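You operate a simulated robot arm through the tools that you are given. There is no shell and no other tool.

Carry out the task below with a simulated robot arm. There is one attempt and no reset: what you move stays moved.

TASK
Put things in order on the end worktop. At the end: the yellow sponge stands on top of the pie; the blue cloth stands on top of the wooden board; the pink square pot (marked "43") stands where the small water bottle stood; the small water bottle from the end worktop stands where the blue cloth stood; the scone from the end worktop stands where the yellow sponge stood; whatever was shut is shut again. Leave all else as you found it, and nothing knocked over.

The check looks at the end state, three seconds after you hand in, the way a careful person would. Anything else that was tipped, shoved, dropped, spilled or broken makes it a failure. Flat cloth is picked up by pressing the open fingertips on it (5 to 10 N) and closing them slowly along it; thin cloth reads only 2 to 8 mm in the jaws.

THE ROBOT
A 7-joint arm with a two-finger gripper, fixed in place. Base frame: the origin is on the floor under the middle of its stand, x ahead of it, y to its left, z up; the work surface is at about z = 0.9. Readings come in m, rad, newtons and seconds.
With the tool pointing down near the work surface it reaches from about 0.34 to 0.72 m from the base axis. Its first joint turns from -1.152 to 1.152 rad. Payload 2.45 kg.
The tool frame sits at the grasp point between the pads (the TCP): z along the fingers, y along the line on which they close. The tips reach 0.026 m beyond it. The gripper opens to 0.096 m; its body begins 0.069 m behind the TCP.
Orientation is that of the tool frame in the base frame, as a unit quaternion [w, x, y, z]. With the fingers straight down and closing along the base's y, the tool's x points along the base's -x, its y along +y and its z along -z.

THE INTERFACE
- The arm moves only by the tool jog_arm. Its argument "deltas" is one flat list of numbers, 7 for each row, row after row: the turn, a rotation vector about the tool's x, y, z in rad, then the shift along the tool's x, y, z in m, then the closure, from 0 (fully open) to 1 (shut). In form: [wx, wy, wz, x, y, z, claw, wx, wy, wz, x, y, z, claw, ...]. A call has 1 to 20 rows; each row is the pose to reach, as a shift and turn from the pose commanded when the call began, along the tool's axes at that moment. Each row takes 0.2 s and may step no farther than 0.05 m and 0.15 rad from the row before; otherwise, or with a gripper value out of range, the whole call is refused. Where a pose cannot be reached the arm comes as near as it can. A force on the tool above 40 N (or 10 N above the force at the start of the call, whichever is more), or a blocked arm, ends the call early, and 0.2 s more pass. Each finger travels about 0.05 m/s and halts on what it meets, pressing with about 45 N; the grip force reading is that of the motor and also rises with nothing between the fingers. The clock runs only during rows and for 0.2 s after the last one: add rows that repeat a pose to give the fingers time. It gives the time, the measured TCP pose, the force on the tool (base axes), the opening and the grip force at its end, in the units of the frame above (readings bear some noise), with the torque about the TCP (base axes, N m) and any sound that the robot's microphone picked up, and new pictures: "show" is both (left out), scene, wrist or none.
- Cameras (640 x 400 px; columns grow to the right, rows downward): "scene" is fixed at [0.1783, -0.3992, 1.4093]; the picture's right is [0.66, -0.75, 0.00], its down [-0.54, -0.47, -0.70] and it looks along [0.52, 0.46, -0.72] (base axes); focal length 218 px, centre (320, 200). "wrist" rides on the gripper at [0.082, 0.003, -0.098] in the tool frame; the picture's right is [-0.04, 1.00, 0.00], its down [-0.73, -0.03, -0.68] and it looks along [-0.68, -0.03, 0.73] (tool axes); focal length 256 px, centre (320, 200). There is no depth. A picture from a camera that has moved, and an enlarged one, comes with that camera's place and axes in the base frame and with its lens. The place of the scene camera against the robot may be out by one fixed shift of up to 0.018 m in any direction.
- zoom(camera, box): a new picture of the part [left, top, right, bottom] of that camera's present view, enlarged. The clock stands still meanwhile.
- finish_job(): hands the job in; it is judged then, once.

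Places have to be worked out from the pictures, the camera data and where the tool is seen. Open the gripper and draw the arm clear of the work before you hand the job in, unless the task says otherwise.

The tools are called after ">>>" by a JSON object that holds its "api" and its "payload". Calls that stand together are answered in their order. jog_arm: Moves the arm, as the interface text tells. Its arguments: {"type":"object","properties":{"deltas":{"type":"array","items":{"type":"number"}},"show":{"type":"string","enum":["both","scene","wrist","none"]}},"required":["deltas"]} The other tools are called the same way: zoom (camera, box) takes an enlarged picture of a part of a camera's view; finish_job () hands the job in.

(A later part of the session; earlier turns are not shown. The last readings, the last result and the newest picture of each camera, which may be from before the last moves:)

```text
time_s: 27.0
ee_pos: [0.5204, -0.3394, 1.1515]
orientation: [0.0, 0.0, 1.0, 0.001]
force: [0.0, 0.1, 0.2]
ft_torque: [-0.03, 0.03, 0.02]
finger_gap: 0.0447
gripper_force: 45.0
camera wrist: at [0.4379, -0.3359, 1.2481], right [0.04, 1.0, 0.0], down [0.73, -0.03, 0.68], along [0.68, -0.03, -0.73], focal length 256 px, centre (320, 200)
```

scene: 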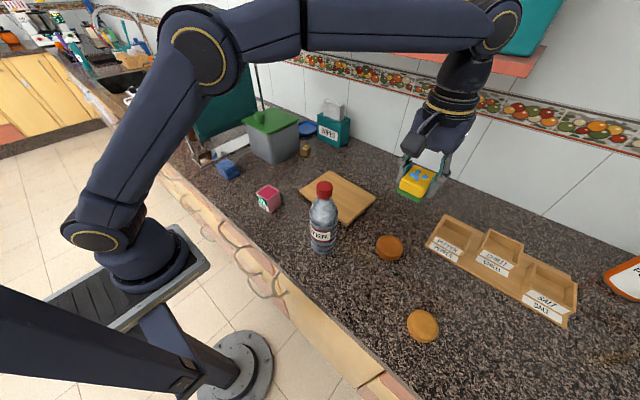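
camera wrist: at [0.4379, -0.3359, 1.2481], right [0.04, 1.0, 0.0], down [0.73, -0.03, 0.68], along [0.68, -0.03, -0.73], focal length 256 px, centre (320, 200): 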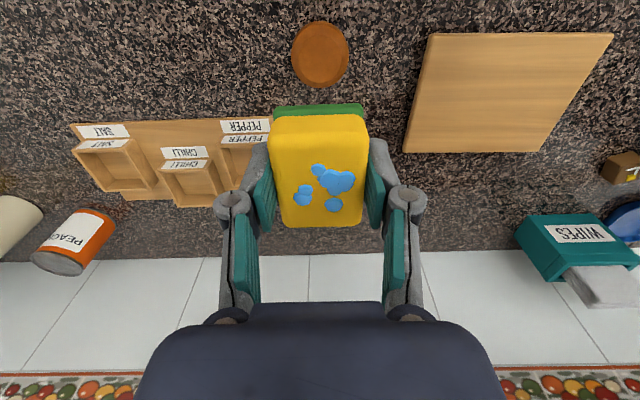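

I zoom to refine the pie's centre from this nearly overhead view.

>>> {"api": "zoom", "payload": {"camera": "wrist", "box": [270, 5, 370, 105]}}

```text
4.00 times, centred on (320, 55) of wrist
camera zoom: at [0.4379, -0.3359, 1.2481], right [0.04, 1.0, 0.0], down [0.73, -0.03, 0.68], along [0.68, -0.03, -0.73], focal length 1024 px, centre (320, 780)
```

zoom: 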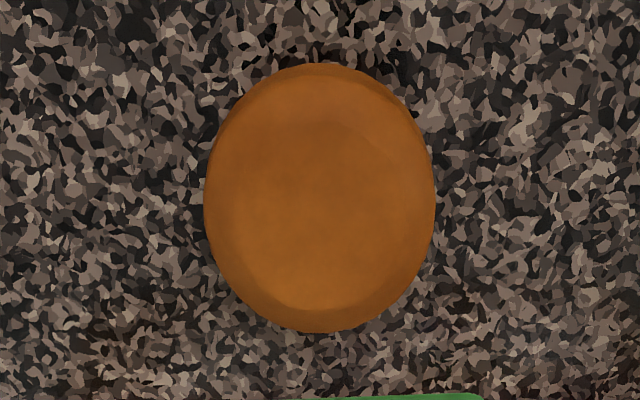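

The pie's centre is (0.520, -0.340), so the sponge hangs right above it. I lower to about 1 cm over the pie's top.

>>> {"api": "jog_arm", "payload": {"deltas": [0, 0, 0, 0, 0, 0.045, 1, 0, 0, 0, 0, 0, 0.09, 1, 0, 0, 0, 0, 0, 0.135, 1, 0, 0, 0, 0, 0, 0.165, 1, 0, 0, 0, 0, 0, 0.18, 1, 0, 0, 0, 0, 0, 0.188, 1]}}

>>> {"api": "zoom", "payload": {"camera": "scene", "box": [340, 190, 460, 270]}}

```text
time_s: 28.4
ee_pos: [0.5203, -0.3376, 0.9648]
orientation: [0.002, -0.001, 1.0, 0.0]
force: [-4.0, 4.2, 17.7]
ft_torque: [0.16, 0.25, -0.03]
finger_gap: 0.0445
gripper_force: 44.8
camera wrist: at [0.4374, -0.3354, 1.0611], right [0.04, 1.0, 0.0], down [0.73, -0.03, 0.68], along [0.68, -0.03, -0.73], focal length 256 px, centre (320, 200)
```

scene: 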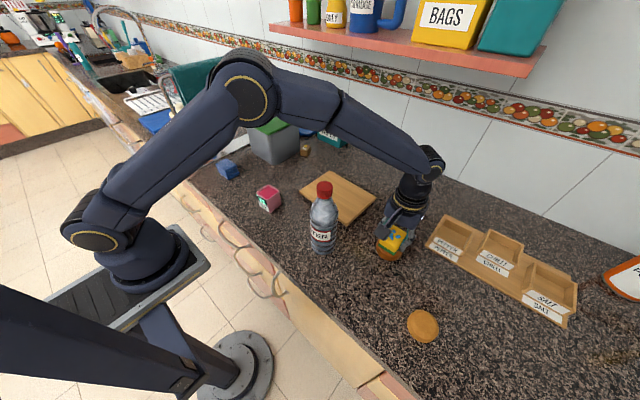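
wrist: 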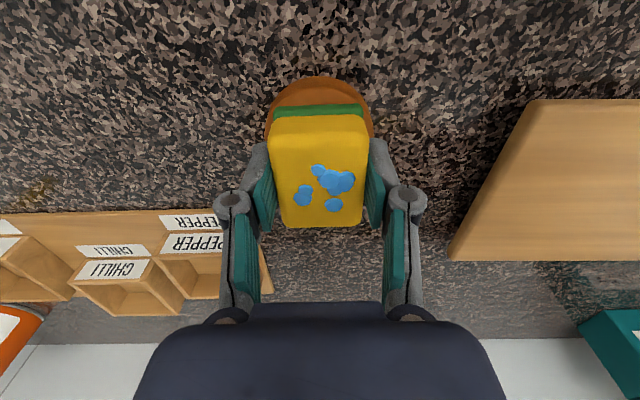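

```text
5.00 times, centred on (400, 230) of scene
camera zoom: at [0.1779, -0.3989, 1.4094], right [0.66, -0.75, 0.0], down [-0.54, -0.48, -0.7], along [0.52, 0.46, -0.72], focal length 1089 px, centre (-80, 50)
```

zoom: 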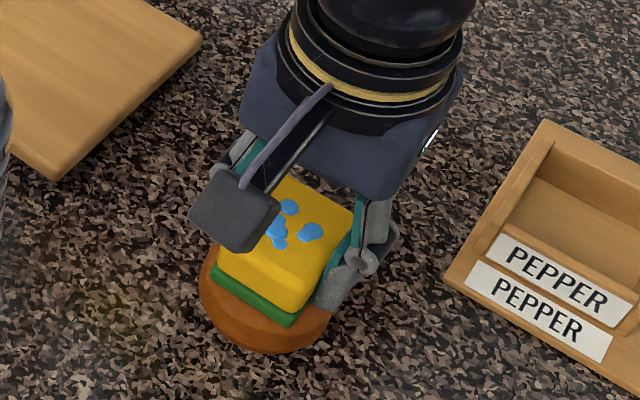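

Contact came earlier than expected (17.7 N): the pie is about 0.032 m tall. I lift a few mm, shift 3 mm toward the robot to centre better, and touch down more gently.

>>> {"api": "jog_arm", "payload": {"deltas": [0, 0, 0, 0, 0, -0.006, 1, 0, 0, 0, 0.003, -0.001, -0.006, 1, 0, 0, 0, 0.003, -0.001, -0.006, 1, 0, 0, 0, 0.003, -0.001, -0.003, 1, 0, 0, 0, 0.003, -0.001, -0.002, 1]}}

```text
time_s: 29.6
ee_pos: [0.5175, -0.3403, 0.9656]
orientation: [0.001, -0.001, 1.0, 0.0]
force: [-0.7, 0.3, 2.0]
ft_torque: [-0.02, -0.01, -0.02]
finger_gap: 0.0447
gripper_force: 45.2
camera wrist: at [0.4354, -0.3366, 1.0615], right [0.04, 1.0, 0.0], down [0.73, -0.03, 0.68], along [0.68, -0.03, -0.73], focal length 256 px, centre (320, 200)
```

scene: 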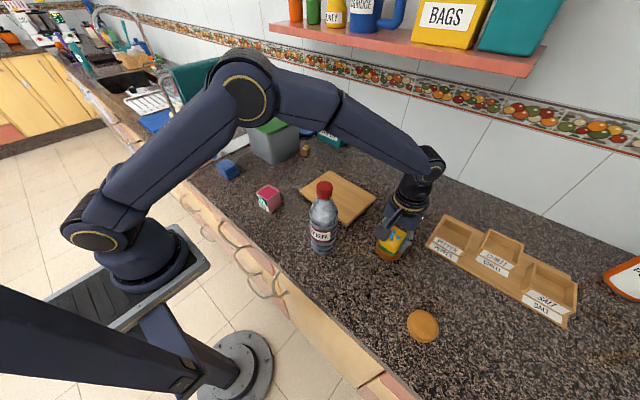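
wrist: 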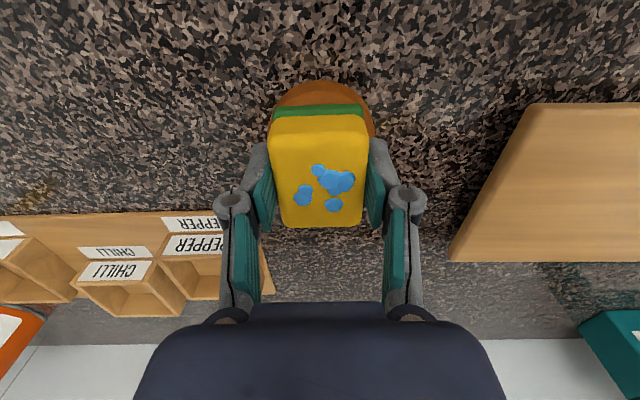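

Light contact of 2 N, the sponge is flat on the pie. I lower 1 mm more and release gently.

>>> {"api": "jog_arm", "payload": {"deltas": [0, 0, 0, 0, 0, 0.001, 1, 0, 0, 0, 0, 0, 0.001, 0.52, 0, 0, 0, 0, 0, 0.001, 0.45, 0, 0, 0, 0, 0, 0.001, 0.35, 0, 0, 0, 0, 0, 0.001, 0.25, 0, 0, 0, 0, 0, 0.001, 0.2]}}

```text
time_s: 31.0
ee_pos: [0.5189, -0.3402, 0.9632]
orientation: [0.0, -0.001, 1.0, 0.0]
force: [-0.5, -0.1, 0.1]
ft_torque: [0.02, 0.02, 0.02]
finger_gap: 0.0768
gripper_force: 0.0
camera wrist: at [0.4357, -0.3368, 1.0597], right [0.04, 1.0, 0.0], down [0.73, -0.03, 0.68], along [0.68, -0.03, -0.73], focal length 256 px, centre (320, 200)
```

scene: 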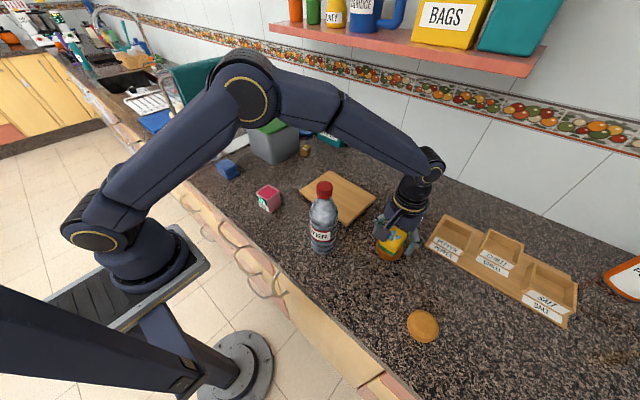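
wrist: 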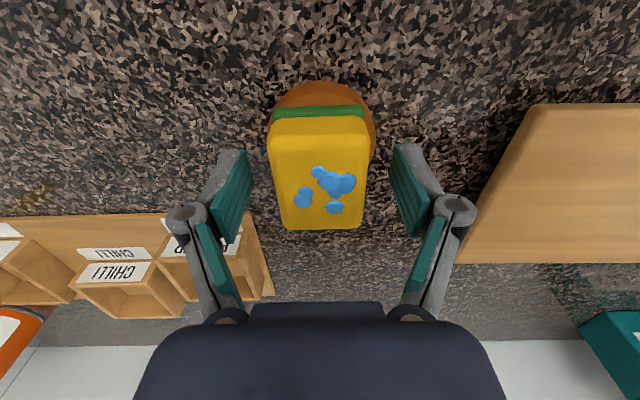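

Sponge rests on the pie. I lift straight up, then go above the scone at about (0.398, -0.482).

>>> {"api": "jog_arm", "payload": {"deltas": [0, 0, 0, 0, 0, -0.02, 0.2, 0, 0, 0, 0, 0, -0.06, 0.2, 0, 0, 0, 0, 0, -0.1, 0, 0, 0, 0, 0, 0, -0.14, 0, 0, 0, 0, 0.03, -0.035, -0.14, 0, 0, 0, 0, 0.06, -0.07, -0.13, 0, 0, 0, 0, 0.09, -0.105, -0.12, 0, 0, 0, 0, 0.121, -0.142, -0.11, 0, 0, 0, 0, 0.121, -0.142, -0.1, 0]}}

>>> {"api": "zoom", "payload": {"camera": "wrist", "box": [240, 40, 400, 140]}}

>>> {"api": "zoom", "payload": {"camera": "scene", "box": [340, 200, 440, 270]}}

```text
time_s: 33.0
ee_pos: [0.3985, -0.4812, 1.0633]
orientation: [0.0, -0.001, 1.0, 0.0]
force: [0.3, 0.2, -0.9]
ft_torque: [-0.02, 0.0, -0.03]
finger_gap: 0.0958
gripper_force: 0.0
camera wrist: at [0.3153, -0.4782, 1.1598], right [0.04, 1.0, 0.0], down [0.73, -0.03, 0.68], along [0.68, -0.03, -0.73], focal length 256 px, centre (320, 200)
```

scene: 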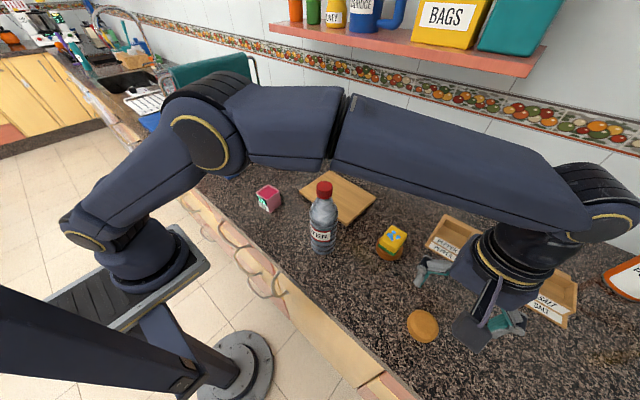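
wrist: 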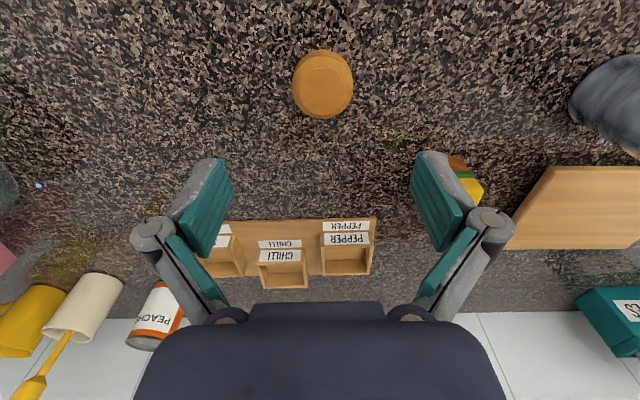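

```text
4.00 times, centred on (320, 90) of wrist
camera zoom: at [0.3153, -0.4782, 1.1598], right [0.04, 1.0, 0.0], down [0.73, -0.03, 0.68], along [0.68, -0.03, -0.73], focal length 1024 px, centre (320, 640)
```

zoom: 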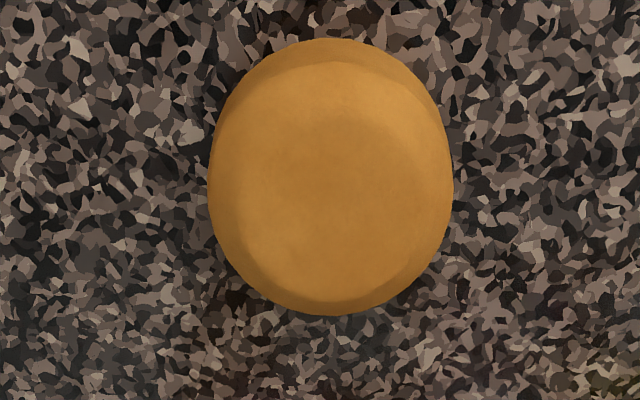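

```text
5.71 times, centred on (390, 235) of scene
camera zoom: at [0.1783, -0.3992, 1.4093], right [0.66, -0.75, 0.0], down [-0.54, -0.47, -0.7], along [0.52, 0.46, -0.72], focal length 1244 px, centre (-80, 0)
```

zoom: 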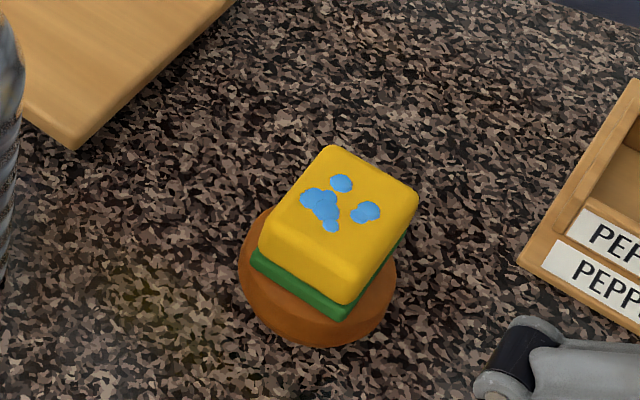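

The sponge sits well on the pie. The scone's centre is at (0.400, -0.480), about 0.058 m wide; I lower the open gripper around it to TCP z ≈ 0.932.

>>> {"api": "jog_arm", "payload": {"deltas": [0, 0, 0, -0.0015, 0.001, 0.04, 0, 0, 0, 0, -0.0015, 0.001, 0.08, 0, 0, 0, 0, -0.0015, 0.001, 0.105, 0, 0, 0, 0, -0.0015, 0.001, 0.12, 0, 0, 0, 0, -0.0015, 0.001, 0.13, 0, 0, 0, 0, -0.0015, 0.001, 0.13, 0]}}

```text
time_s: 34.4
ee_pos: [0.3995, -0.4821, 0.935]
orientation: [0.001, -0.001, 1.0, -0.001]
force: [0.0, 0.0, 0.1]
ft_torque: [0.01, 0.01, -0.01]
finger_gap: 0.0962
gripper_force: 0.1
camera wrist: at [0.3168, -0.4782, 1.0312], right [0.04, 1.0, 0.0], down [0.73, -0.03, 0.68], along [0.68, -0.03, -0.73], focal length 256 px, centre (320, 200)
```

scene: 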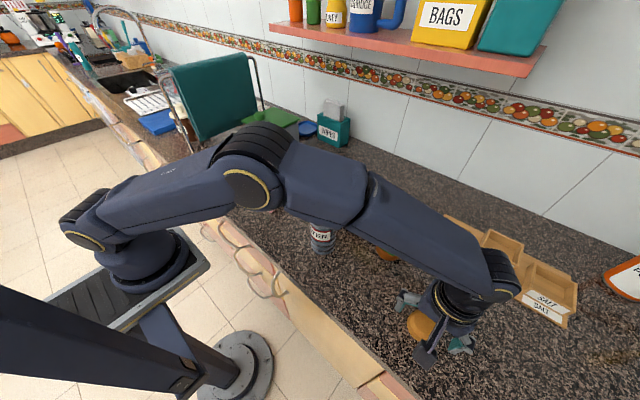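
wrist: 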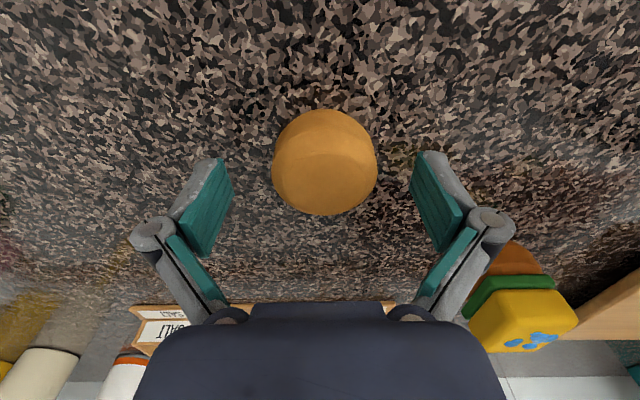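

Scone is between the pads. I go 3 mm lower and close.

>>> {"api": "jog_arm", "payload": {"deltas": [0, 0, 0, 0, 0.001, 0.003, 0, 0, 0, 0, 0, 0.001, 0.003, 0.2, 0, 0, 0, 0, 0.001, 0.003, 0.4, 0, 0, 0, 0, 0.001, 0.003, 0.7, 0, 0, 0, 0, 0.001, 0.003, 1, 0, 0, 0, 0, 0.001, 0.003, 1, 0, 0, 0, 0, 0.001, 0.003, 1], "show": "wrist"}}

```text
time_s: 36.0
ee_pos: [0.4, -0.479, 0.9321]
orientation: [0.002, -0.001, 1.0, -0.001]
force: [-0.9, 1.1, 1.9]
ft_torque: [0.07, 0.06, -0.03]
finger_gap: 0.0534
gripper_force: 44.9
camera wrist: at [0.3172, -0.4765, 1.0284], right [0.04, 1.0, 0.0], down [0.73, -0.03, 0.68], along [0.68, -0.03, -0.73], focal length 256 px, centre (320, 200)
```

wrist: 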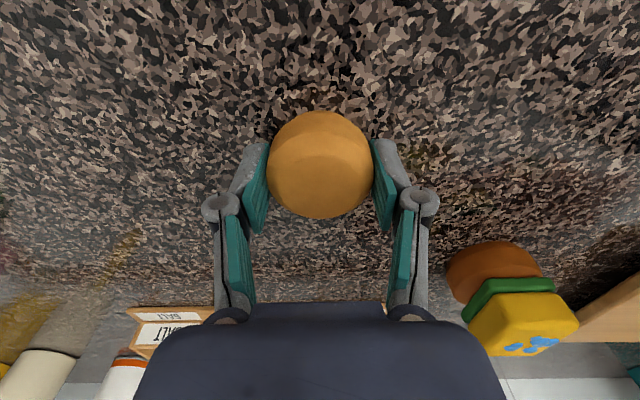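

Scone gripped (0.0534 m). I lift it and carry it around behind the bottle, turning the gripper 90°, to above the sponge's former place (0.659, 0.041).

>>> {"api": "jog_arm", "payload": {"deltas": [0, 0, 0, 0, 0, -0.02, 1, 0, 0, 0, 0, 0, -0.06, 1, 0, 0, 0, 0, 0, -0.11, 1, 0, 0, 0, 0, 0, -0.16, 1, 0, 0, 0, 0, 0, -0.205, 1, 0, 0, -0.112, -0.03, 0.03, -0.218, 1, 0, 0, -0.224, -0.06, 0.06, -0.218, 1, 0, 0, -0.336, -0.09, 0.09, -0.218, 1, 0, 0, -0.448, -0.12, 0.12, -0.218, 1, 0, 0, -0.56, -0.15, 0.15, -0.218, 1, 0, 0, -0.672, -0.18, 0.18, -0.218, 1, 0, 0, -0.784, -0.19, 0.2225, -0.218, 1, 0, 0, -0.896, -0.2, 0.265, -0.218, 1, 0, 0, -1.008, -0.21, 0.3075, -0.218, 1, 0, 0, -1.12, -0.22, 0.35, -0.218, 1, 0, 0, -1.232, -0.23, 0.3925, -0.218, 1, 0, 0, -1.344, -0.24, 0.435, -0.218, 1, 0, 0, -1.456, -0.25, 0.4775, -0.218, 1, 0, 0, -1.568, -0.259, 0.52, -0.218, 1, 0, 0, -1.571, -0.259, 0.52, -0.218, 1]}}

```text
time_s: 40.2
ee_pos: [0.6559, 0.0393, 1.1499]
orientation: [-0.001, 0.708, -0.706, 0.001]
force: [-0.1, -0.2, -0.3]
ft_torque: [-0.01, 0.0, 0.02]
finger_gap: 0.0536
gripper_force: 45.2
camera wrist: at [0.6523, -0.0413, 1.2473], right [-1.0, 0.04, 0.0], down [0.03, 0.73, 0.68], along [0.03, 0.68, -0.73], focal length 256 px, centre (320, 200)
```

scene: 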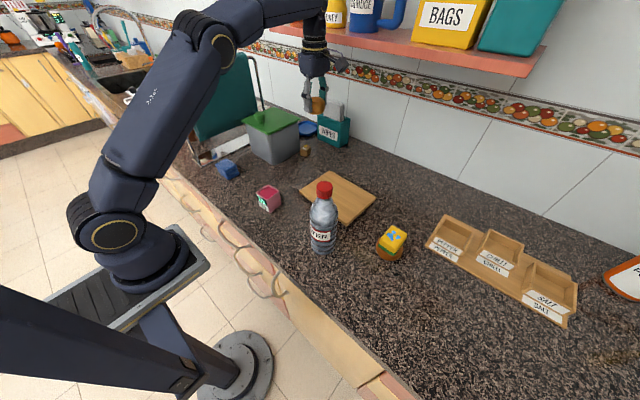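
wrist: 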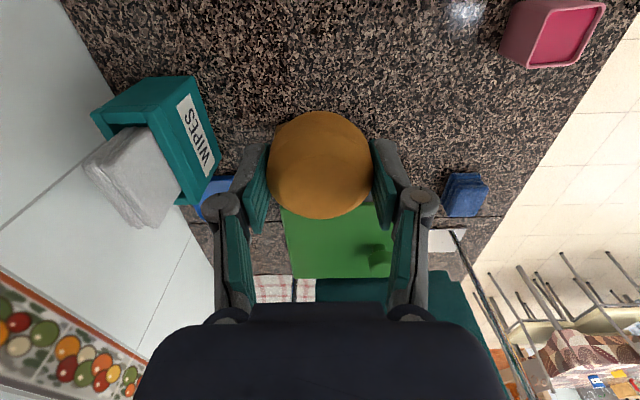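

I correct 3 mm in x and lower to just above the counter.

>>> {"api": "jog_arm", "payload": {"deltas": [0, 0, 0, -0.001, -0.002, 0.04, 1, 0, 0, 0, -0.001, -0.002, 0.085, 1, 0, 0, 0, -0.001, -0.002, 0.13, 1, 0, 0, 0, -0.001, -0.002, 0.17, 1, 0, 0, 0, -0.001, -0.002, 0.195, 1, 0, 0, 0, -0.001, -0.002, 0.207, 1, 0, 0, 0, -0.001, -0.002, 0.213, 1, 0, 0, 0, -0.001, -0.002, 0.216, 1, 0, 0, 0, -0.001, -0.002, 0.217, 1]}}

```text
time_s: 42.2
ee_pos: [0.6589, 0.0424, 0.9322]
orientation: [-0.001, 0.708, -0.706, 0.001]
force: [-0.4, 0.7, 0.7]
ft_torque: [0.03, 0.02, -0.01]
finger_gap: 0.0534
gripper_force: 45.0
camera wrist: at [0.6547, -0.0397, 1.0285], right [-1.0, 0.04, 0.0], down [0.03, 0.73, 0.68], along [0.03, 0.68, -0.73], focal length 256 px, centre (320, 200)
```

scene: 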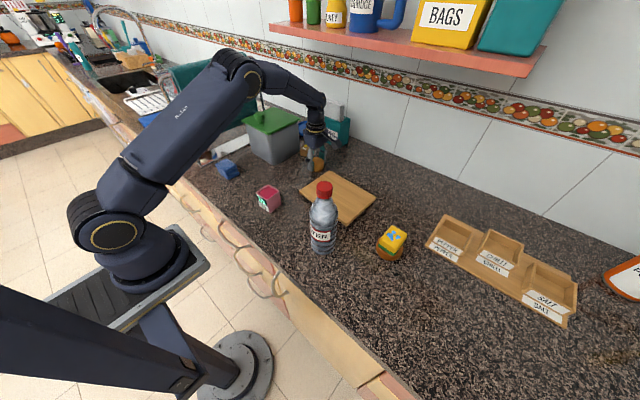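
wrist: 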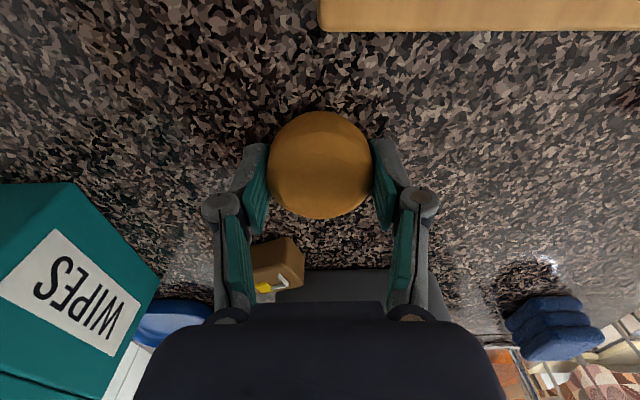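

At grasp height again with no load; I release the scone and lift straight up.

>>> {"api": "jog_arm", "payload": {"deltas": [0, 0, 0, 0, 0, 0, 0.45, 0, 0, 0, 0, 0, 0, 0.35, 0, 0, 0, 0, 0, 0, 0.2, 0, 0, 0, 0, 0, 0, 0.05, 0, 0, 0, 0, 0, 0, 0, 0, 0, 0, 0, 0, -0.03, 0, 0, 0, 0, 0, 0, -0.07, 0, 0, 0, 0, 0, 0, -0.11, 0, 0, 0, 0, 0, 0, -0.15, 0, 0, 0, 0, 0, 0, -0.19, 0]}}

>>> {"api": "zoom", "payload": {"camera": "scene", "box": [190, 120, 350, 220]}}

```text
time_s: 44.4
ee_pos: [0.6604, 0.0422, 1.1221]
orientation: [-0.001, 0.708, -0.706, -0.001]
force: [-0.7, 0.6, 0.2]
ft_torque: [-0.02, -0.02, 0.0]
finger_gap: 0.096
gripper_force: 0.1
camera wrist: at [0.6554, -0.0403, 1.2188], right [-1.0, 0.04, 0.0], down [0.03, 0.73, 0.68], along [0.03, 0.68, -0.73], focal length 256 px, centre (320, 200)
```

scene: 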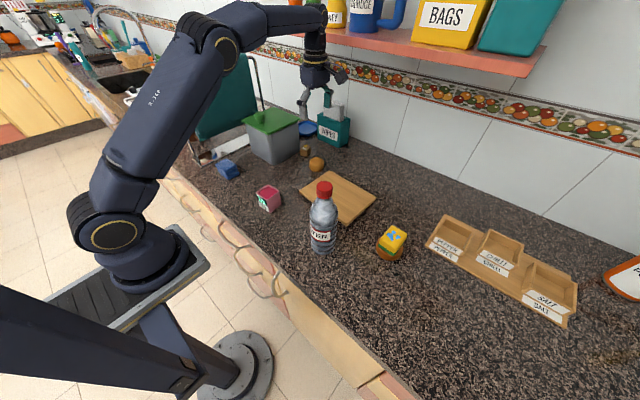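
wrist: 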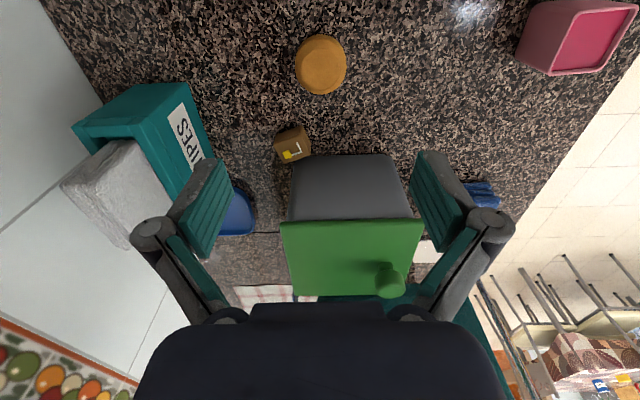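

```text
4.00 times, centred on (270, 170) of scene
camera zoom: at [0.1783, -0.3992, 1.4093], right [0.66, -0.75, 0.0], down [-0.54, -0.47, -0.7], along [0.52, 0.46, -0.72], focal length 871 px, centre (520, 320)
```

zoom: 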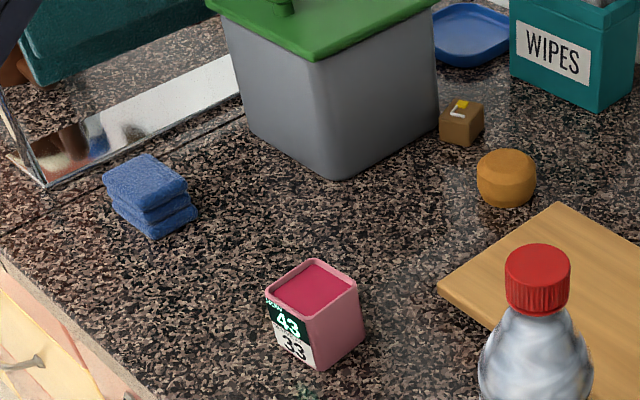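

Scone is in place. Next the blue cloth (a folded three-layer stack near (0.43, 0.28)): I back off toward the robot, then move left at z ≈ 1.12, unwinding the yaw, to look at it.

>>> {"api": "jog_arm", "payload": {"deltas": [0, 0, 0.15, 0, 0.037, 0, 0, 0, 0, 0.3, 0, 0.074, 0, 0, 0, 0, 0.45, 0, 0.111, 0, 0, 0, 0, 0.6, 0, 0.148, 0, 0, 0, 0, 0.75, 0, 0.185, 0, 0, 0, 0, 0.9, 0, 0.222, 0, 0, 0, 0, 1.05, 0, 0.26, 0, 0, 0, 0, 1.2, -0.04, 0.27, 0, 0, 0, 0, 1.35, -0.085, 0.28, 0, 0, 0, 0, 1.5, -0.13, 0.28, 0, 0, 0, 0, 1.571, -0.175, 0.28, 0, 0, 0, 0, 1.571, -0.21, 0.28, 0, 0]}}

>>> {"api": "zoom", "payload": {"camera": "wrist", "box": [240, 20, 440, 160]}}

```text
time_s: 47.0
ee_pos: [0.3767, 0.2503, 1.1227]
orientation: [0.001, -0.001, 1.0, 0.0]
force: [-0.3, -0.1, -1.1]
ft_torque: [0.02, 0.03, -0.01]
finger_gap: 0.0959
gripper_force: 0.2
camera wrist: at [0.2941, 0.2542, 1.2194], right [0.04, 1.0, 0.0], down [0.73, -0.03, 0.68], along [0.68, -0.03, -0.73], focal length 256 px, centre (320, 200)
```

scene: 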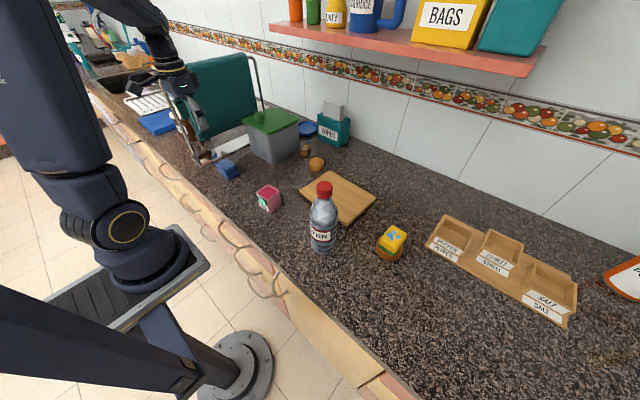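
wrist: 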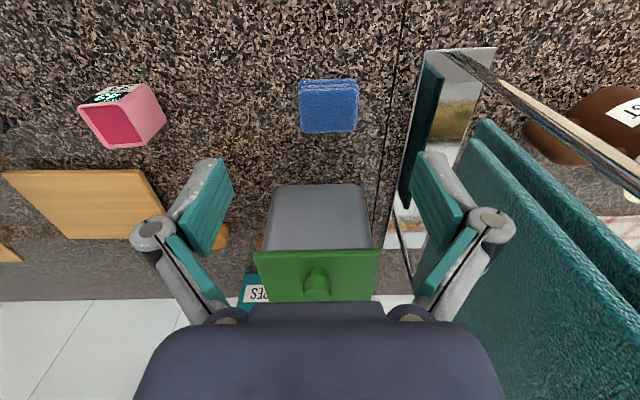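

```text
2.86 times, centred on (340, 90) of wrist
camera zoom: at [0.2941, 0.2542, 1.2194], right [0.04, 1.0, 0.0], down [0.73, -0.03, 0.68], along [0.68, -0.03, -0.73], focal length 731 px, centre (263, 514)
```

zoom: 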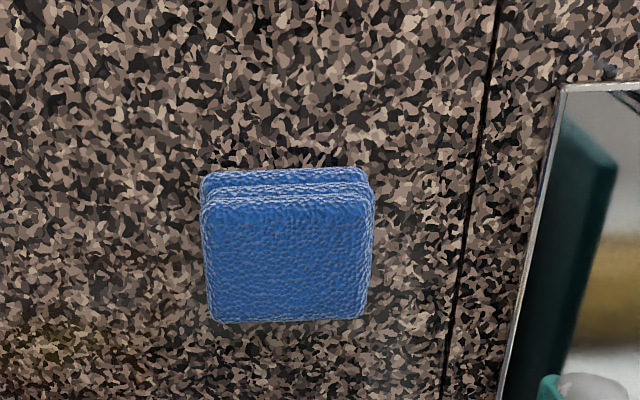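

The cloth stack is about 0.049 (x) × 0.065 (y) × 0.035 m, centred at (0.421, 0.2585); the metal tray and rack begin at y ≈ 0.367. I turn the gripper to close along x (camera on the right side) and move above the cloth at z ≈ 1.02.

>>> {"api": "jog_arm", "payload": {"deltas": [0, 0, -0.15, -0.004, 0.0008, 0.009, 0, 0, 0, -0.3, -0.008, 0.0015, 0.018, 0, 0, 0, -0.45, -0.012, 0.0023, 0.027, 0, 0, 0, -0.6, -0.016, 0.003, 0.036, 0, 0, 0, -0.75, -0.02, 0.0038, 0.045, 0, 0, 0, -0.9, -0.024, 0.0045, 0.054, 0, 0, 0, -1.05, -0.028, 0.0053, 0.063, 0, 0, 0, -1.2, -0.032, 0.006, 0.072, 0, 0, 0, -1.35, -0.036, 0.0068, 0.081, 0, 0, 0, -1.5, -0.04, 0.0075, 0.09, 0, 0, 0, -1.571, -0.0443, 0.0082, 0.1, 0, 0, 0, -1.571, -0.0443, 0.0082, 0.1, 0]}}

>>> {"api": "zoom", "payload": {"camera": "wrist", "box": [240, 30, 440, 170]}}

```text
time_s: 49.6
ee_pos: [0.4238, 0.2594, 1.0214]
orientation: [0.0, 0.708, -0.706, 0.0]
force: [0.2, 1.0, 0.3]
ft_torque: [0.01, -0.03, -0.01]
finger_gap: 0.0959
gripper_force: 0.1
camera wrist: at [0.4198, 0.1788, 1.118], right [-1.0, 0.04, 0.0], down [0.03, 0.73, 0.68], along [0.03, 0.68, -0.73], focal length 256 px, centre (320, 200)
```

scene: 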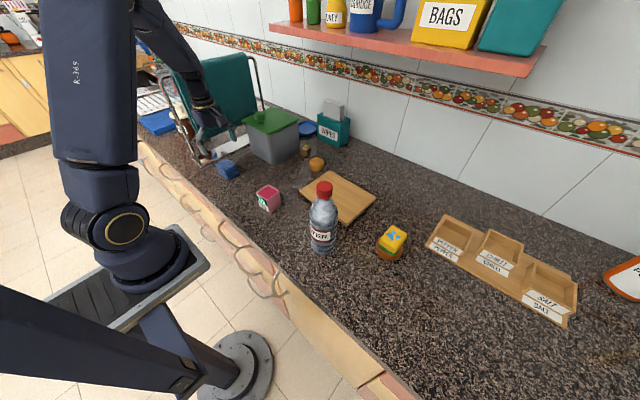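
wrist: 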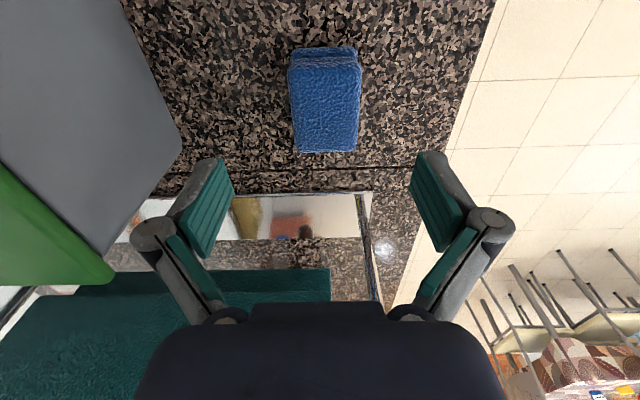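

```text
2.86 times, centred on (340, 100) of wrist
camera zoom: at [0.4198, 0.1788, 1.118], right [-1.0, 0.04, 0.0], down [0.03, 0.73, 0.68], along [0.03, 0.68, -0.73], focal length 731 px, centre (263, 486)
```

zoom: 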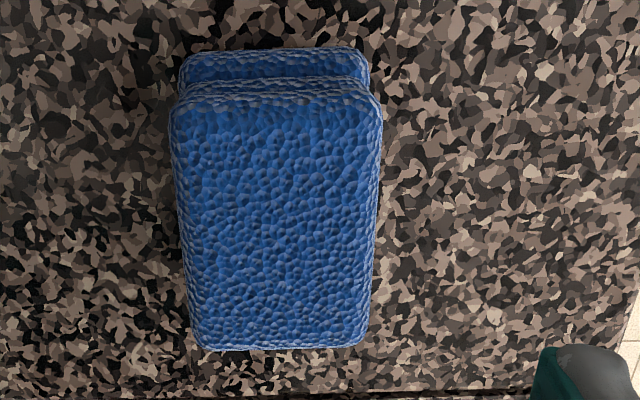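

Cloth centre refined to (0.4195, 0.260). I shift x by -4 mm and descend to TCP z ≈ 0.932.

>>> {"api": "jog_arm", "payload": {"deltas": [0, 0, 0, -0.0005, 0.004, 0.03, 0, 0, 0, 0, -0.0005, 0.004, 0.055, 0, 0, 0, 0, -0.0005, 0.004, 0.072, 0, 0, 0, 0, -0.0005, 0.004, 0.083, 0, 0, 0, 0, -0.0005, 0.004, 0.09, 0, 0, 0, 0, -0.0005, 0.004, 0.09, 0]}}

```text
time_s: 51.0
ee_pos: [0.4176, 0.2607, 0.9313]
orientation: [0.0, 0.708, -0.706, 0.0]
force: [0.1, 0.1, -0.6]
ft_torque: [0.0, -0.01, -0.02]
finger_gap: 0.0959
gripper_force: 0.1
camera wrist: at [0.4144, 0.1786, 1.0284], right [-1.0, 0.04, 0.0], down [0.03, 0.73, 0.68], along [0.03, 0.68, -0.73], focal length 256 px, centre (320, 200)
```

scene: 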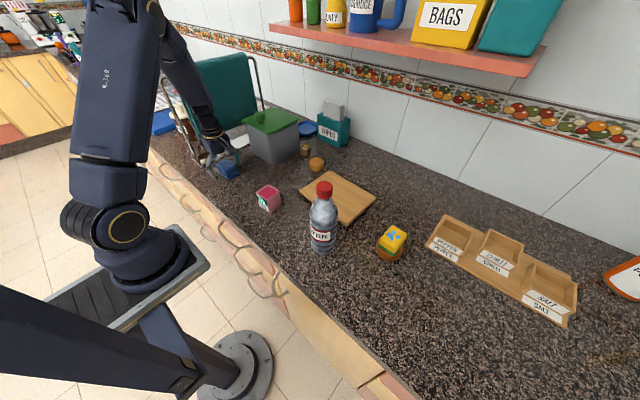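
wrist: 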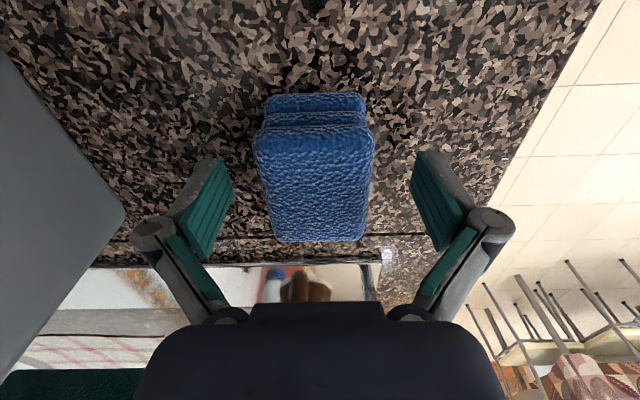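

Cloth stack is between the pads; closing slowly.

>>> {"api": "jog_arm", "payload": {"deltas": [0, 0, 0, 0, 0, 0, 0.3, 0, 0, 0, 0, 0, 0, 0.45, 0, 0, 0, 0, 0, 0, 0.6, 0, 0, 0, 0, 0, 0, 0.8, 0, 0, 0, 0, 0, 0, 1, 0, 0, 0, 0, 0, 0, 1, 0, 0, 0, 0, 0, 0, 1], "show": "wrist"}}

```text
time_s: 52.6
ee_pos: [0.4178, 0.2612, 0.932]
orientation: [-0.001, 0.708, -0.706, 0.001]
force: [0.2, -0.2, 4.5]
ft_torque: [-0.01, -0.07, 0.01]
finger_gap: 0.0488
gripper_force: 44.6
camera wrist: at [0.4144, 0.1787, 1.0289], right [-1.0, 0.04, 0.0], down [0.03, 0.73, 0.68], along [0.03, 0.68, -0.73], focal length 256 px, centre (320, 200)
```

wrist: 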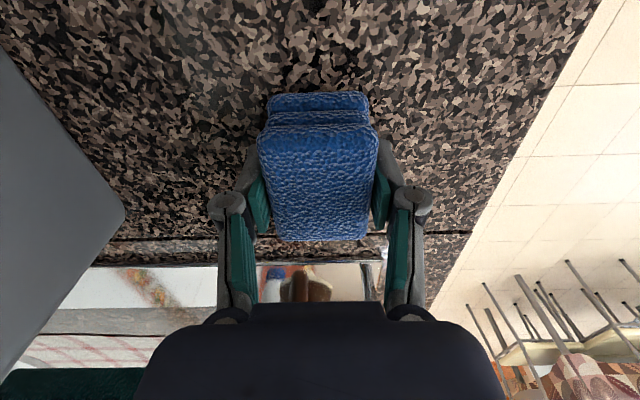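

Gripped at 0.0488 m. I lift 6 cm and check that the whole stack comes along.

>>> {"api": "jog_arm", "payload": {"deltas": [0, 0, 0, 0, 0, -0.01, 1, 0, 0, 0, 0, 0, -0.03, 1, 0, 0, 0, 0, 0, -0.06, 1, 0, 0, 0, 0, 0, -0.06, 1]}}

>>> {"api": "zoom", "payload": {"camera": "scene", "box": [170, 90, 290, 190]}}

```text
time_s: 53.6
ee_pos: [0.4206, 0.2601, 0.9932]
orientation: [0.0, 0.707, -0.707, 0.0]
force: [-0.4, 0.3, -0.2]
ft_torque: [-0.03, 0.02, 0.0]
finger_gap: 0.0487
gripper_force: 44.9
camera wrist: at [0.4173, 0.1786, 1.0898], right [-1.0, 0.04, 0.0], down [0.03, 0.73, 0.68], along [0.03, 0.68, -0.73], focal length 256 px, centre (320, 200)
```

scene: 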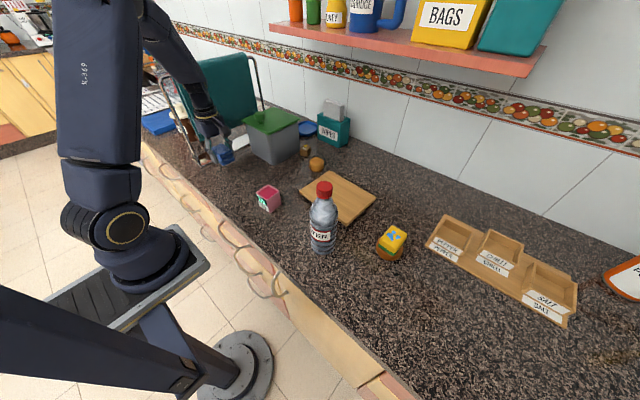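
wrist: 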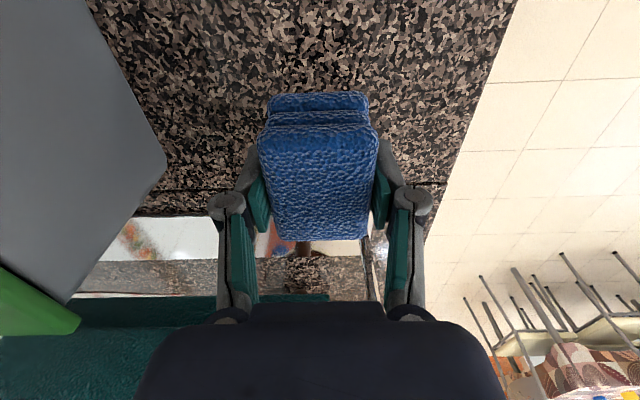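

```text
4.00 times, centred on (230, 140) of scene
camera zoom: at [0.1783, -0.3992, 1.4093], right [0.66, -0.75, 0.0], down [-0.54, -0.47, -0.7], along [0.52, 0.46, -0.72], focal length 871 px, centre (680, 440)
```

zoom: 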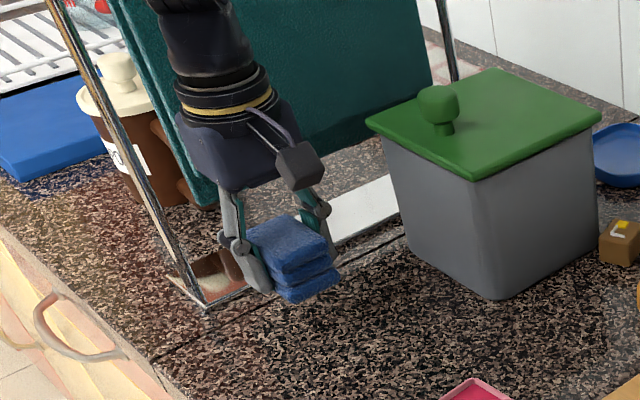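

The whole stack is held. I raise to z ≈ 1.12 and carry it over to the board's centre (0.583, -0.121).

>>> {"api": "jog_arm", "payload": {"deltas": [0, 0, 0, 0, 0, -0.045, 1, 0, 0, 0, 0, 0, -0.09, 1, 0, 0, 0, 0, 0, -0.13, 1, 0, 0, 0, 0.038, -0.0163, -0.13, 1, 0, 0, 0, 0.076, -0.0326, -0.13, 1, 0, 0, 0, 0.114, -0.0489, -0.13, 1, 0, 0, 0, 0.152, -0.0652, -0.13, 1, 0, 0, 0, 0.19, -0.0815, -0.13, 1, 0, 0, 0, 0.228, -0.0978, -0.13, 1, 0, 0, 0, 0.266, -0.1141, -0.13, 1, 0, 0, 0, 0.304, -0.1304, -0.13, 1, 0, 0, 0, 0.342, -0.1467, -0.13, 1, 0, 0, 0, 0.381, -0.163, -0.13, 1, 0, 0, 0, 0.381, -0.163, -0.1, 1, 0, 0, 0, 0.381, -0.163, -0.07, 1]}}

```text
time_s: 56.8
ee_pos: [0.5815, -0.1206, 1.0626]
orientation: [0.0, 0.707, -0.707, 0.001]
force: [0.0, -0.8, -0.1]
ft_torque: [-0.06, -0.02, 0.01]
finger_gap: 0.0487
gripper_force: 44.8
camera wrist: at [0.5772, -0.2026, 1.1577], right [-1.0, 0.04, 0.0], down [0.03, 0.73, 0.68], along [0.03, 0.68, -0.73], focal length 256 px, centre (320, 200)
```

scene: 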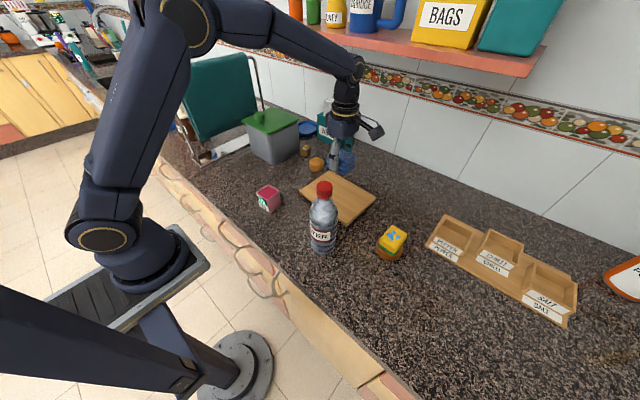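
wrist: 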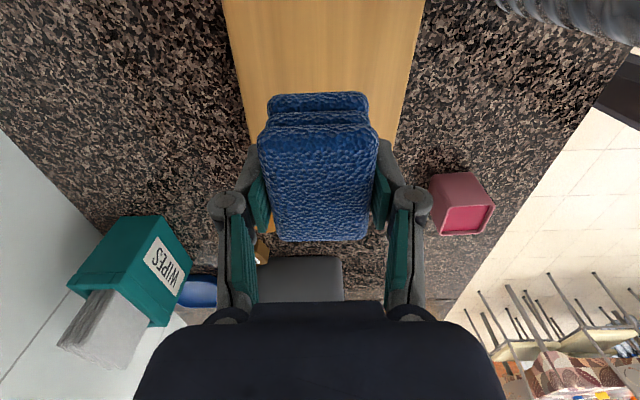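

Centred over the board. I lower to about TCP z = 0.958 first.

>>> {"api": "jog_arm", "payload": {"deltas": [0, 0, 0, 0, 0, 0.04, 1, 0, 0, 0, 0, 0, 0.075, 1, 0, 0, 0, 0, 0, 0.095, 1, 0, 0, 0, 0, 0, 0.104, 1, 0, 0, 0, 0, 0, 0.104, 1], "show": "scene"}}

>>> {"api": "zoom", "payload": {"camera": "scene", "box": [280, 120, 400, 230]}}

```text
time_s: 58.0
ee_pos: [0.5833, -0.1207, 0.9582]
orientation: [-0.001, 0.708, -0.706, 0.001]
force: [-4.9, 0.6, 18.4]
ft_torque: [0.2, 0.25, 0.01]
finger_gap: 0.049
gripper_force: 44.6
```

scene: 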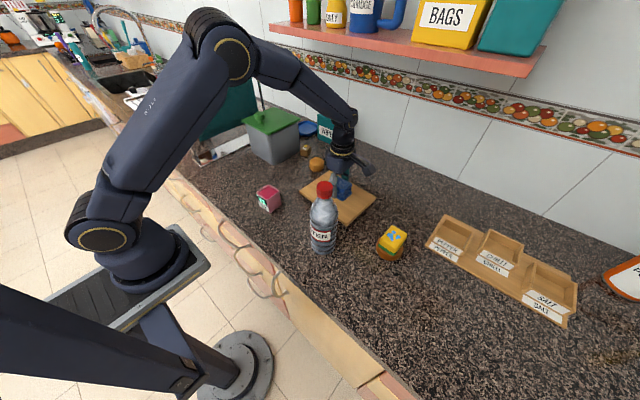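

```text
3.64 times, centred on (340, 175) of scene
camera zoom: at [0.1779, -0.3991, 1.4093], right [0.66, -0.75, 0.0], down [-0.54, -0.47, -0.7], along [0.52, 0.46, -0.72], focal length 792 px, centre (247, 291)
```

zoom: 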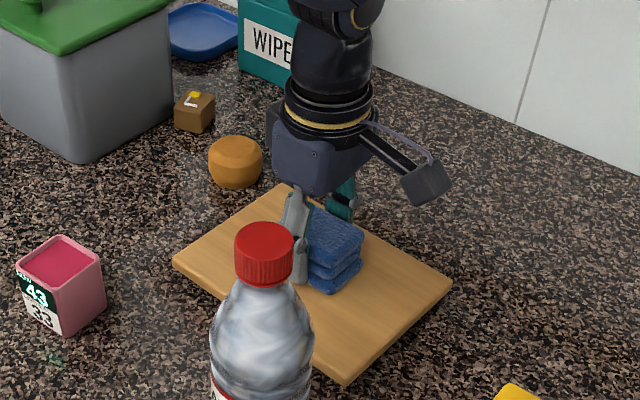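

Contact with the board (18 N). I raise 1.5 mm to ease the load, release, and lift straight up.

>>> {"api": "jog_arm", "payload": {"deltas": [0, 0, 0, 0, 0, -0.001, 1, 0, 0, 0, 0, 0, -0.0015, 0.48, 0, 0, 0, 0, 0, -0.0015, 0.4, 0, 0, 0, 0, 0, -0.0015, 0.25, 0, 0, 0, 0, 0, -0.0015, 0.1, 0, 0, 0, 0, 0, -0.0015, 0, 0, 0, 0, 0, 0, -0.03, 0, 0, 0, 0, 0, 0, -0.07, 0, 0, 0, 0, 0, 0, -0.115, 0, 0, 0, 0, 0, 0, -0.16, 0, 0, 0, 0, 0, 0, -0.2, 0]}}

>>> {"api": "zoom", "payload": {"camera": "scene", "box": [280, 120, 400, 230]}}

```text
time_s: 60.4
ee_pos: [0.5836, -0.1217, 1.1601]
orientation: [0.0, 0.708, -0.706, 0.0]
force: [0.1, -0.6, 0.0]
ft_torque: [0.02, -0.03, 0.0]
finger_gap: 0.096
gripper_force: 0.1
camera wrist: at [0.5798, -0.2031, 1.2569], right [-1.0, 0.04, 0.0], down [0.03, 0.73, 0.68], along [0.03, 0.68, -0.73], focal length 256 px, centre (320, 200)
```

scene: 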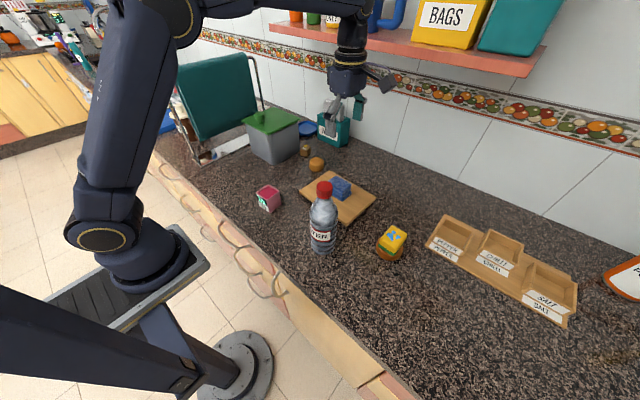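
wrist: 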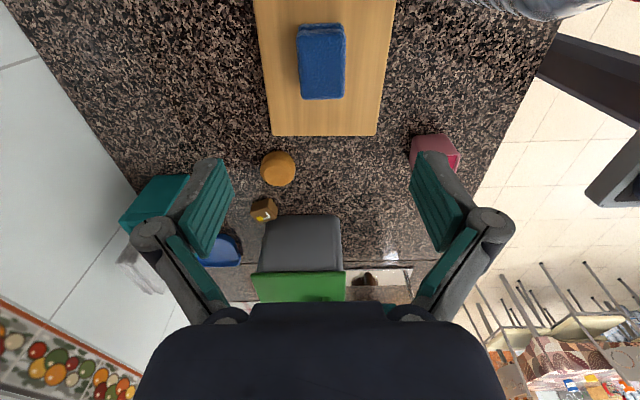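

```text
3.64 times, centred on (340, 175) of scene
camera zoom: at [0.1783, -0.3992, 1.4093], right [0.66, -0.75, 0.0], down [-0.54, -0.47, -0.7], along [0.52, 0.46, -0.72], focal length 792 px, centre (247, 291)
```

zoom: 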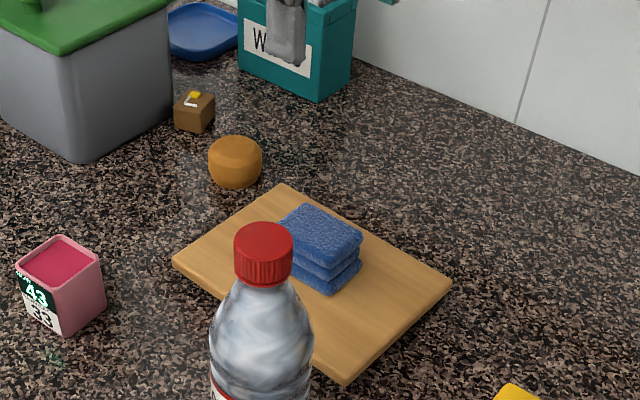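

The cloth lies on the board. Now the bottle: I zoom in on it to judge its shape and where to grip.

>>> {"api": "zoom", "payload": {"camera": "scene", "box": [280, 170, 380, 260]}}

```text
4.44 times, centred on (330, 215) of scene
camera zoom: at [0.1783, -0.3992, 1.4093], right [0.66, -0.75, 0.0], down [-0.54, -0.47, -0.7], along [0.52, 0.46, -0.72], focal length 968 px, centre (276, 133)
```

zoom: 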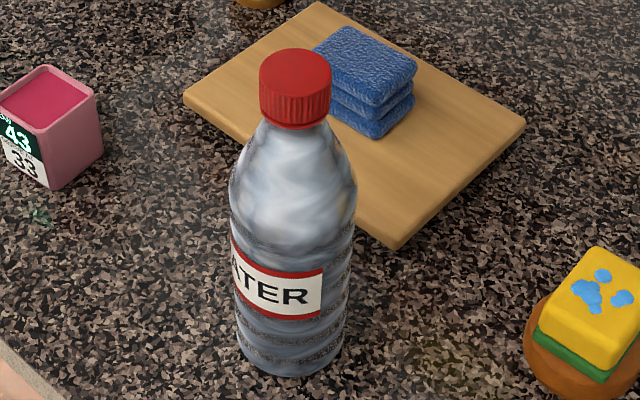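

The bottle's cap is ≈0.03 m wide, its top at z ≈ 1.128 and base centre about (0.415, -0.20). I raise to z ≈ 1.22 and, turning back to yaw 0, move to where the wrist camera can see the cap well.

>>> {"api": "jog_arm", "payload": {"deltas": [0, 0, 0, 0, 0, -0.03, 0, 0, 0, 0.1, 0, 0, -0.06, 0, 0, 0, 0.25, 0.008, 0.022, -0.06, 0, 0, 0, 0.4, 0.016, 0.044, -0.06, 0, 0, 0, 0.55, 0.024, 0.066, -0.06, 0, 0, 0, 0.7, 0.032, 0.09, -0.06, 0, 0, 0, 0.85, 0.04, 0.115, -0.06, 0, 0, 0, 1.0, 0.048, 0.14, -0.06, 0, 0, 0, 1.15, 0.056, 0.165, -0.06, 0, 0, 0, 1.3, 0.064, 0.19, -0.06, 0, 0, 0, 1.45, 0.072, 0.21, -0.06, 0, 0, 0, 1.571, 0.078, 0.2236, -0.06, 0, 0, 0, 1.571, 0.078, 0.2236, -0.06, 0]}}

>>> {"api": "zoom", "payload": {"camera": "wrist", "box": [240, 60, 400, 200]}}

```text
time_s: 63.2
ee_pos: [0.3613, -0.1999, 1.2184]
orientation: [0.001, 0.0, 1.0, 0.0]
force: [1.4, 0.3, 0.3]
ft_torque: [0.02, 0.0, 0.01]
finger_gap: 0.096
gripper_force: 0.1
camera wrist: at [0.2783, -0.1964, 1.315], right [0.04, 1.0, 0.0], down [0.73, -0.03, 0.68], along [0.68, -0.03, -0.73], focal length 256 px, centre (320, 200)
```

scene: 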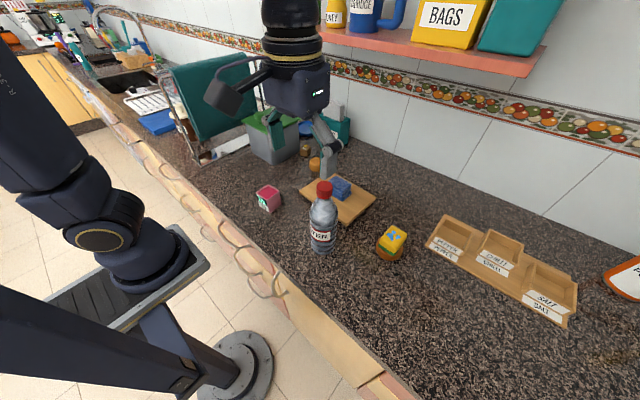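
wrist: 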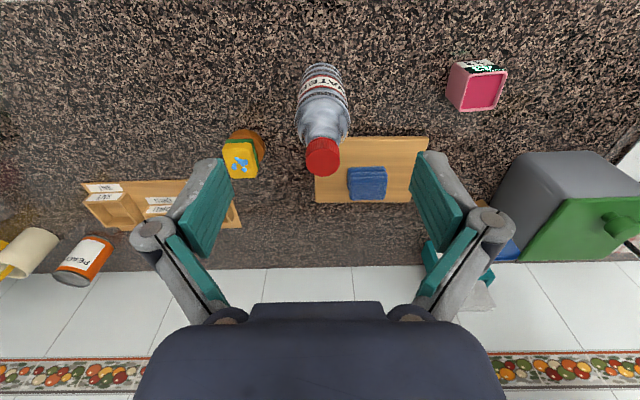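

```text
2.86 times, centred on (320, 130) of wrist
camera zoom: at [0.2783, -0.1964, 1.315], right [0.04, 1.0, 0.0], down [0.73, -0.03, 0.68], along [0.68, -0.03, -0.73], focal length 731 px, centre (320, 400)
```

zoom: 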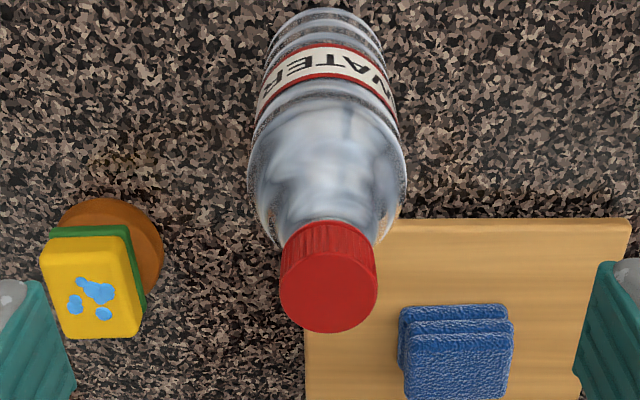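

I move directly over the bottle at z = 1.20 (tips well above the cap) for a second sight of the cap to triangulate it.

>>> {"api": "jog_arm", "payload": {"deltas": [0, 0, 0, -0.02, 0, 0.006, 0, 0, 0, 0, -0.04, 0, 0.012, 0, 0, 0, 0, -0.057, 0, 0.018, 0, 0, 0, 0, -0.057, 0, 0.018, 0], "show": "wrist"}}

>>> {"api": "zoom", "payload": {"camera": "wrist", "box": [240, 20, 400, 160]}}

```text
time_s: 64.2
ee_pos: [0.4158, -0.1985, 1.2017]
orientation: [0.001, 0.0, 1.0, 0.001]
force: [-0.4, -0.7, 0.7]
ft_torque: [-0.01, 0.02, 0.01]
finger_gap: 0.0961
gripper_force: 0.1
camera wrist: at [0.3341, -0.1961, 1.2981], right [0.04, 1.0, 0.0], down [0.73, -0.03, 0.68], along [0.68, -0.03, -0.73], focal length 256 px, centre (320, 200)
```

wrist: 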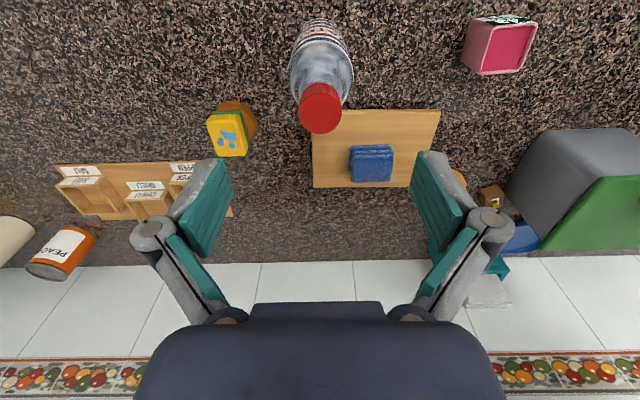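

```text
2.86 times, centred on (320, 90) of wrist
camera zoom: at [0.3341, -0.1961, 1.2981], right [0.04, 1.0, 0.0], down [0.73, -0.03, 0.68], along [0.68, -0.03, -0.73], focal length 731 px, centre (320, 514)
```

zoom: 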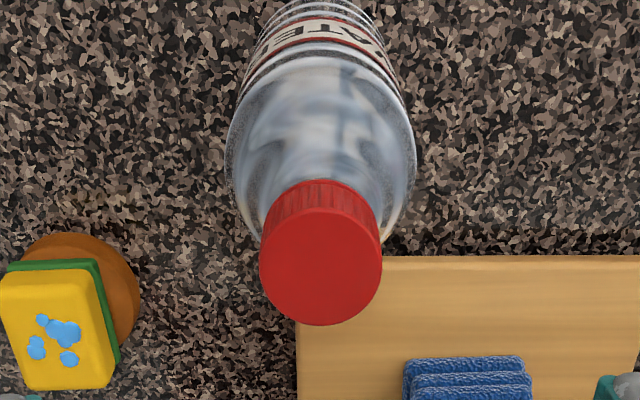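

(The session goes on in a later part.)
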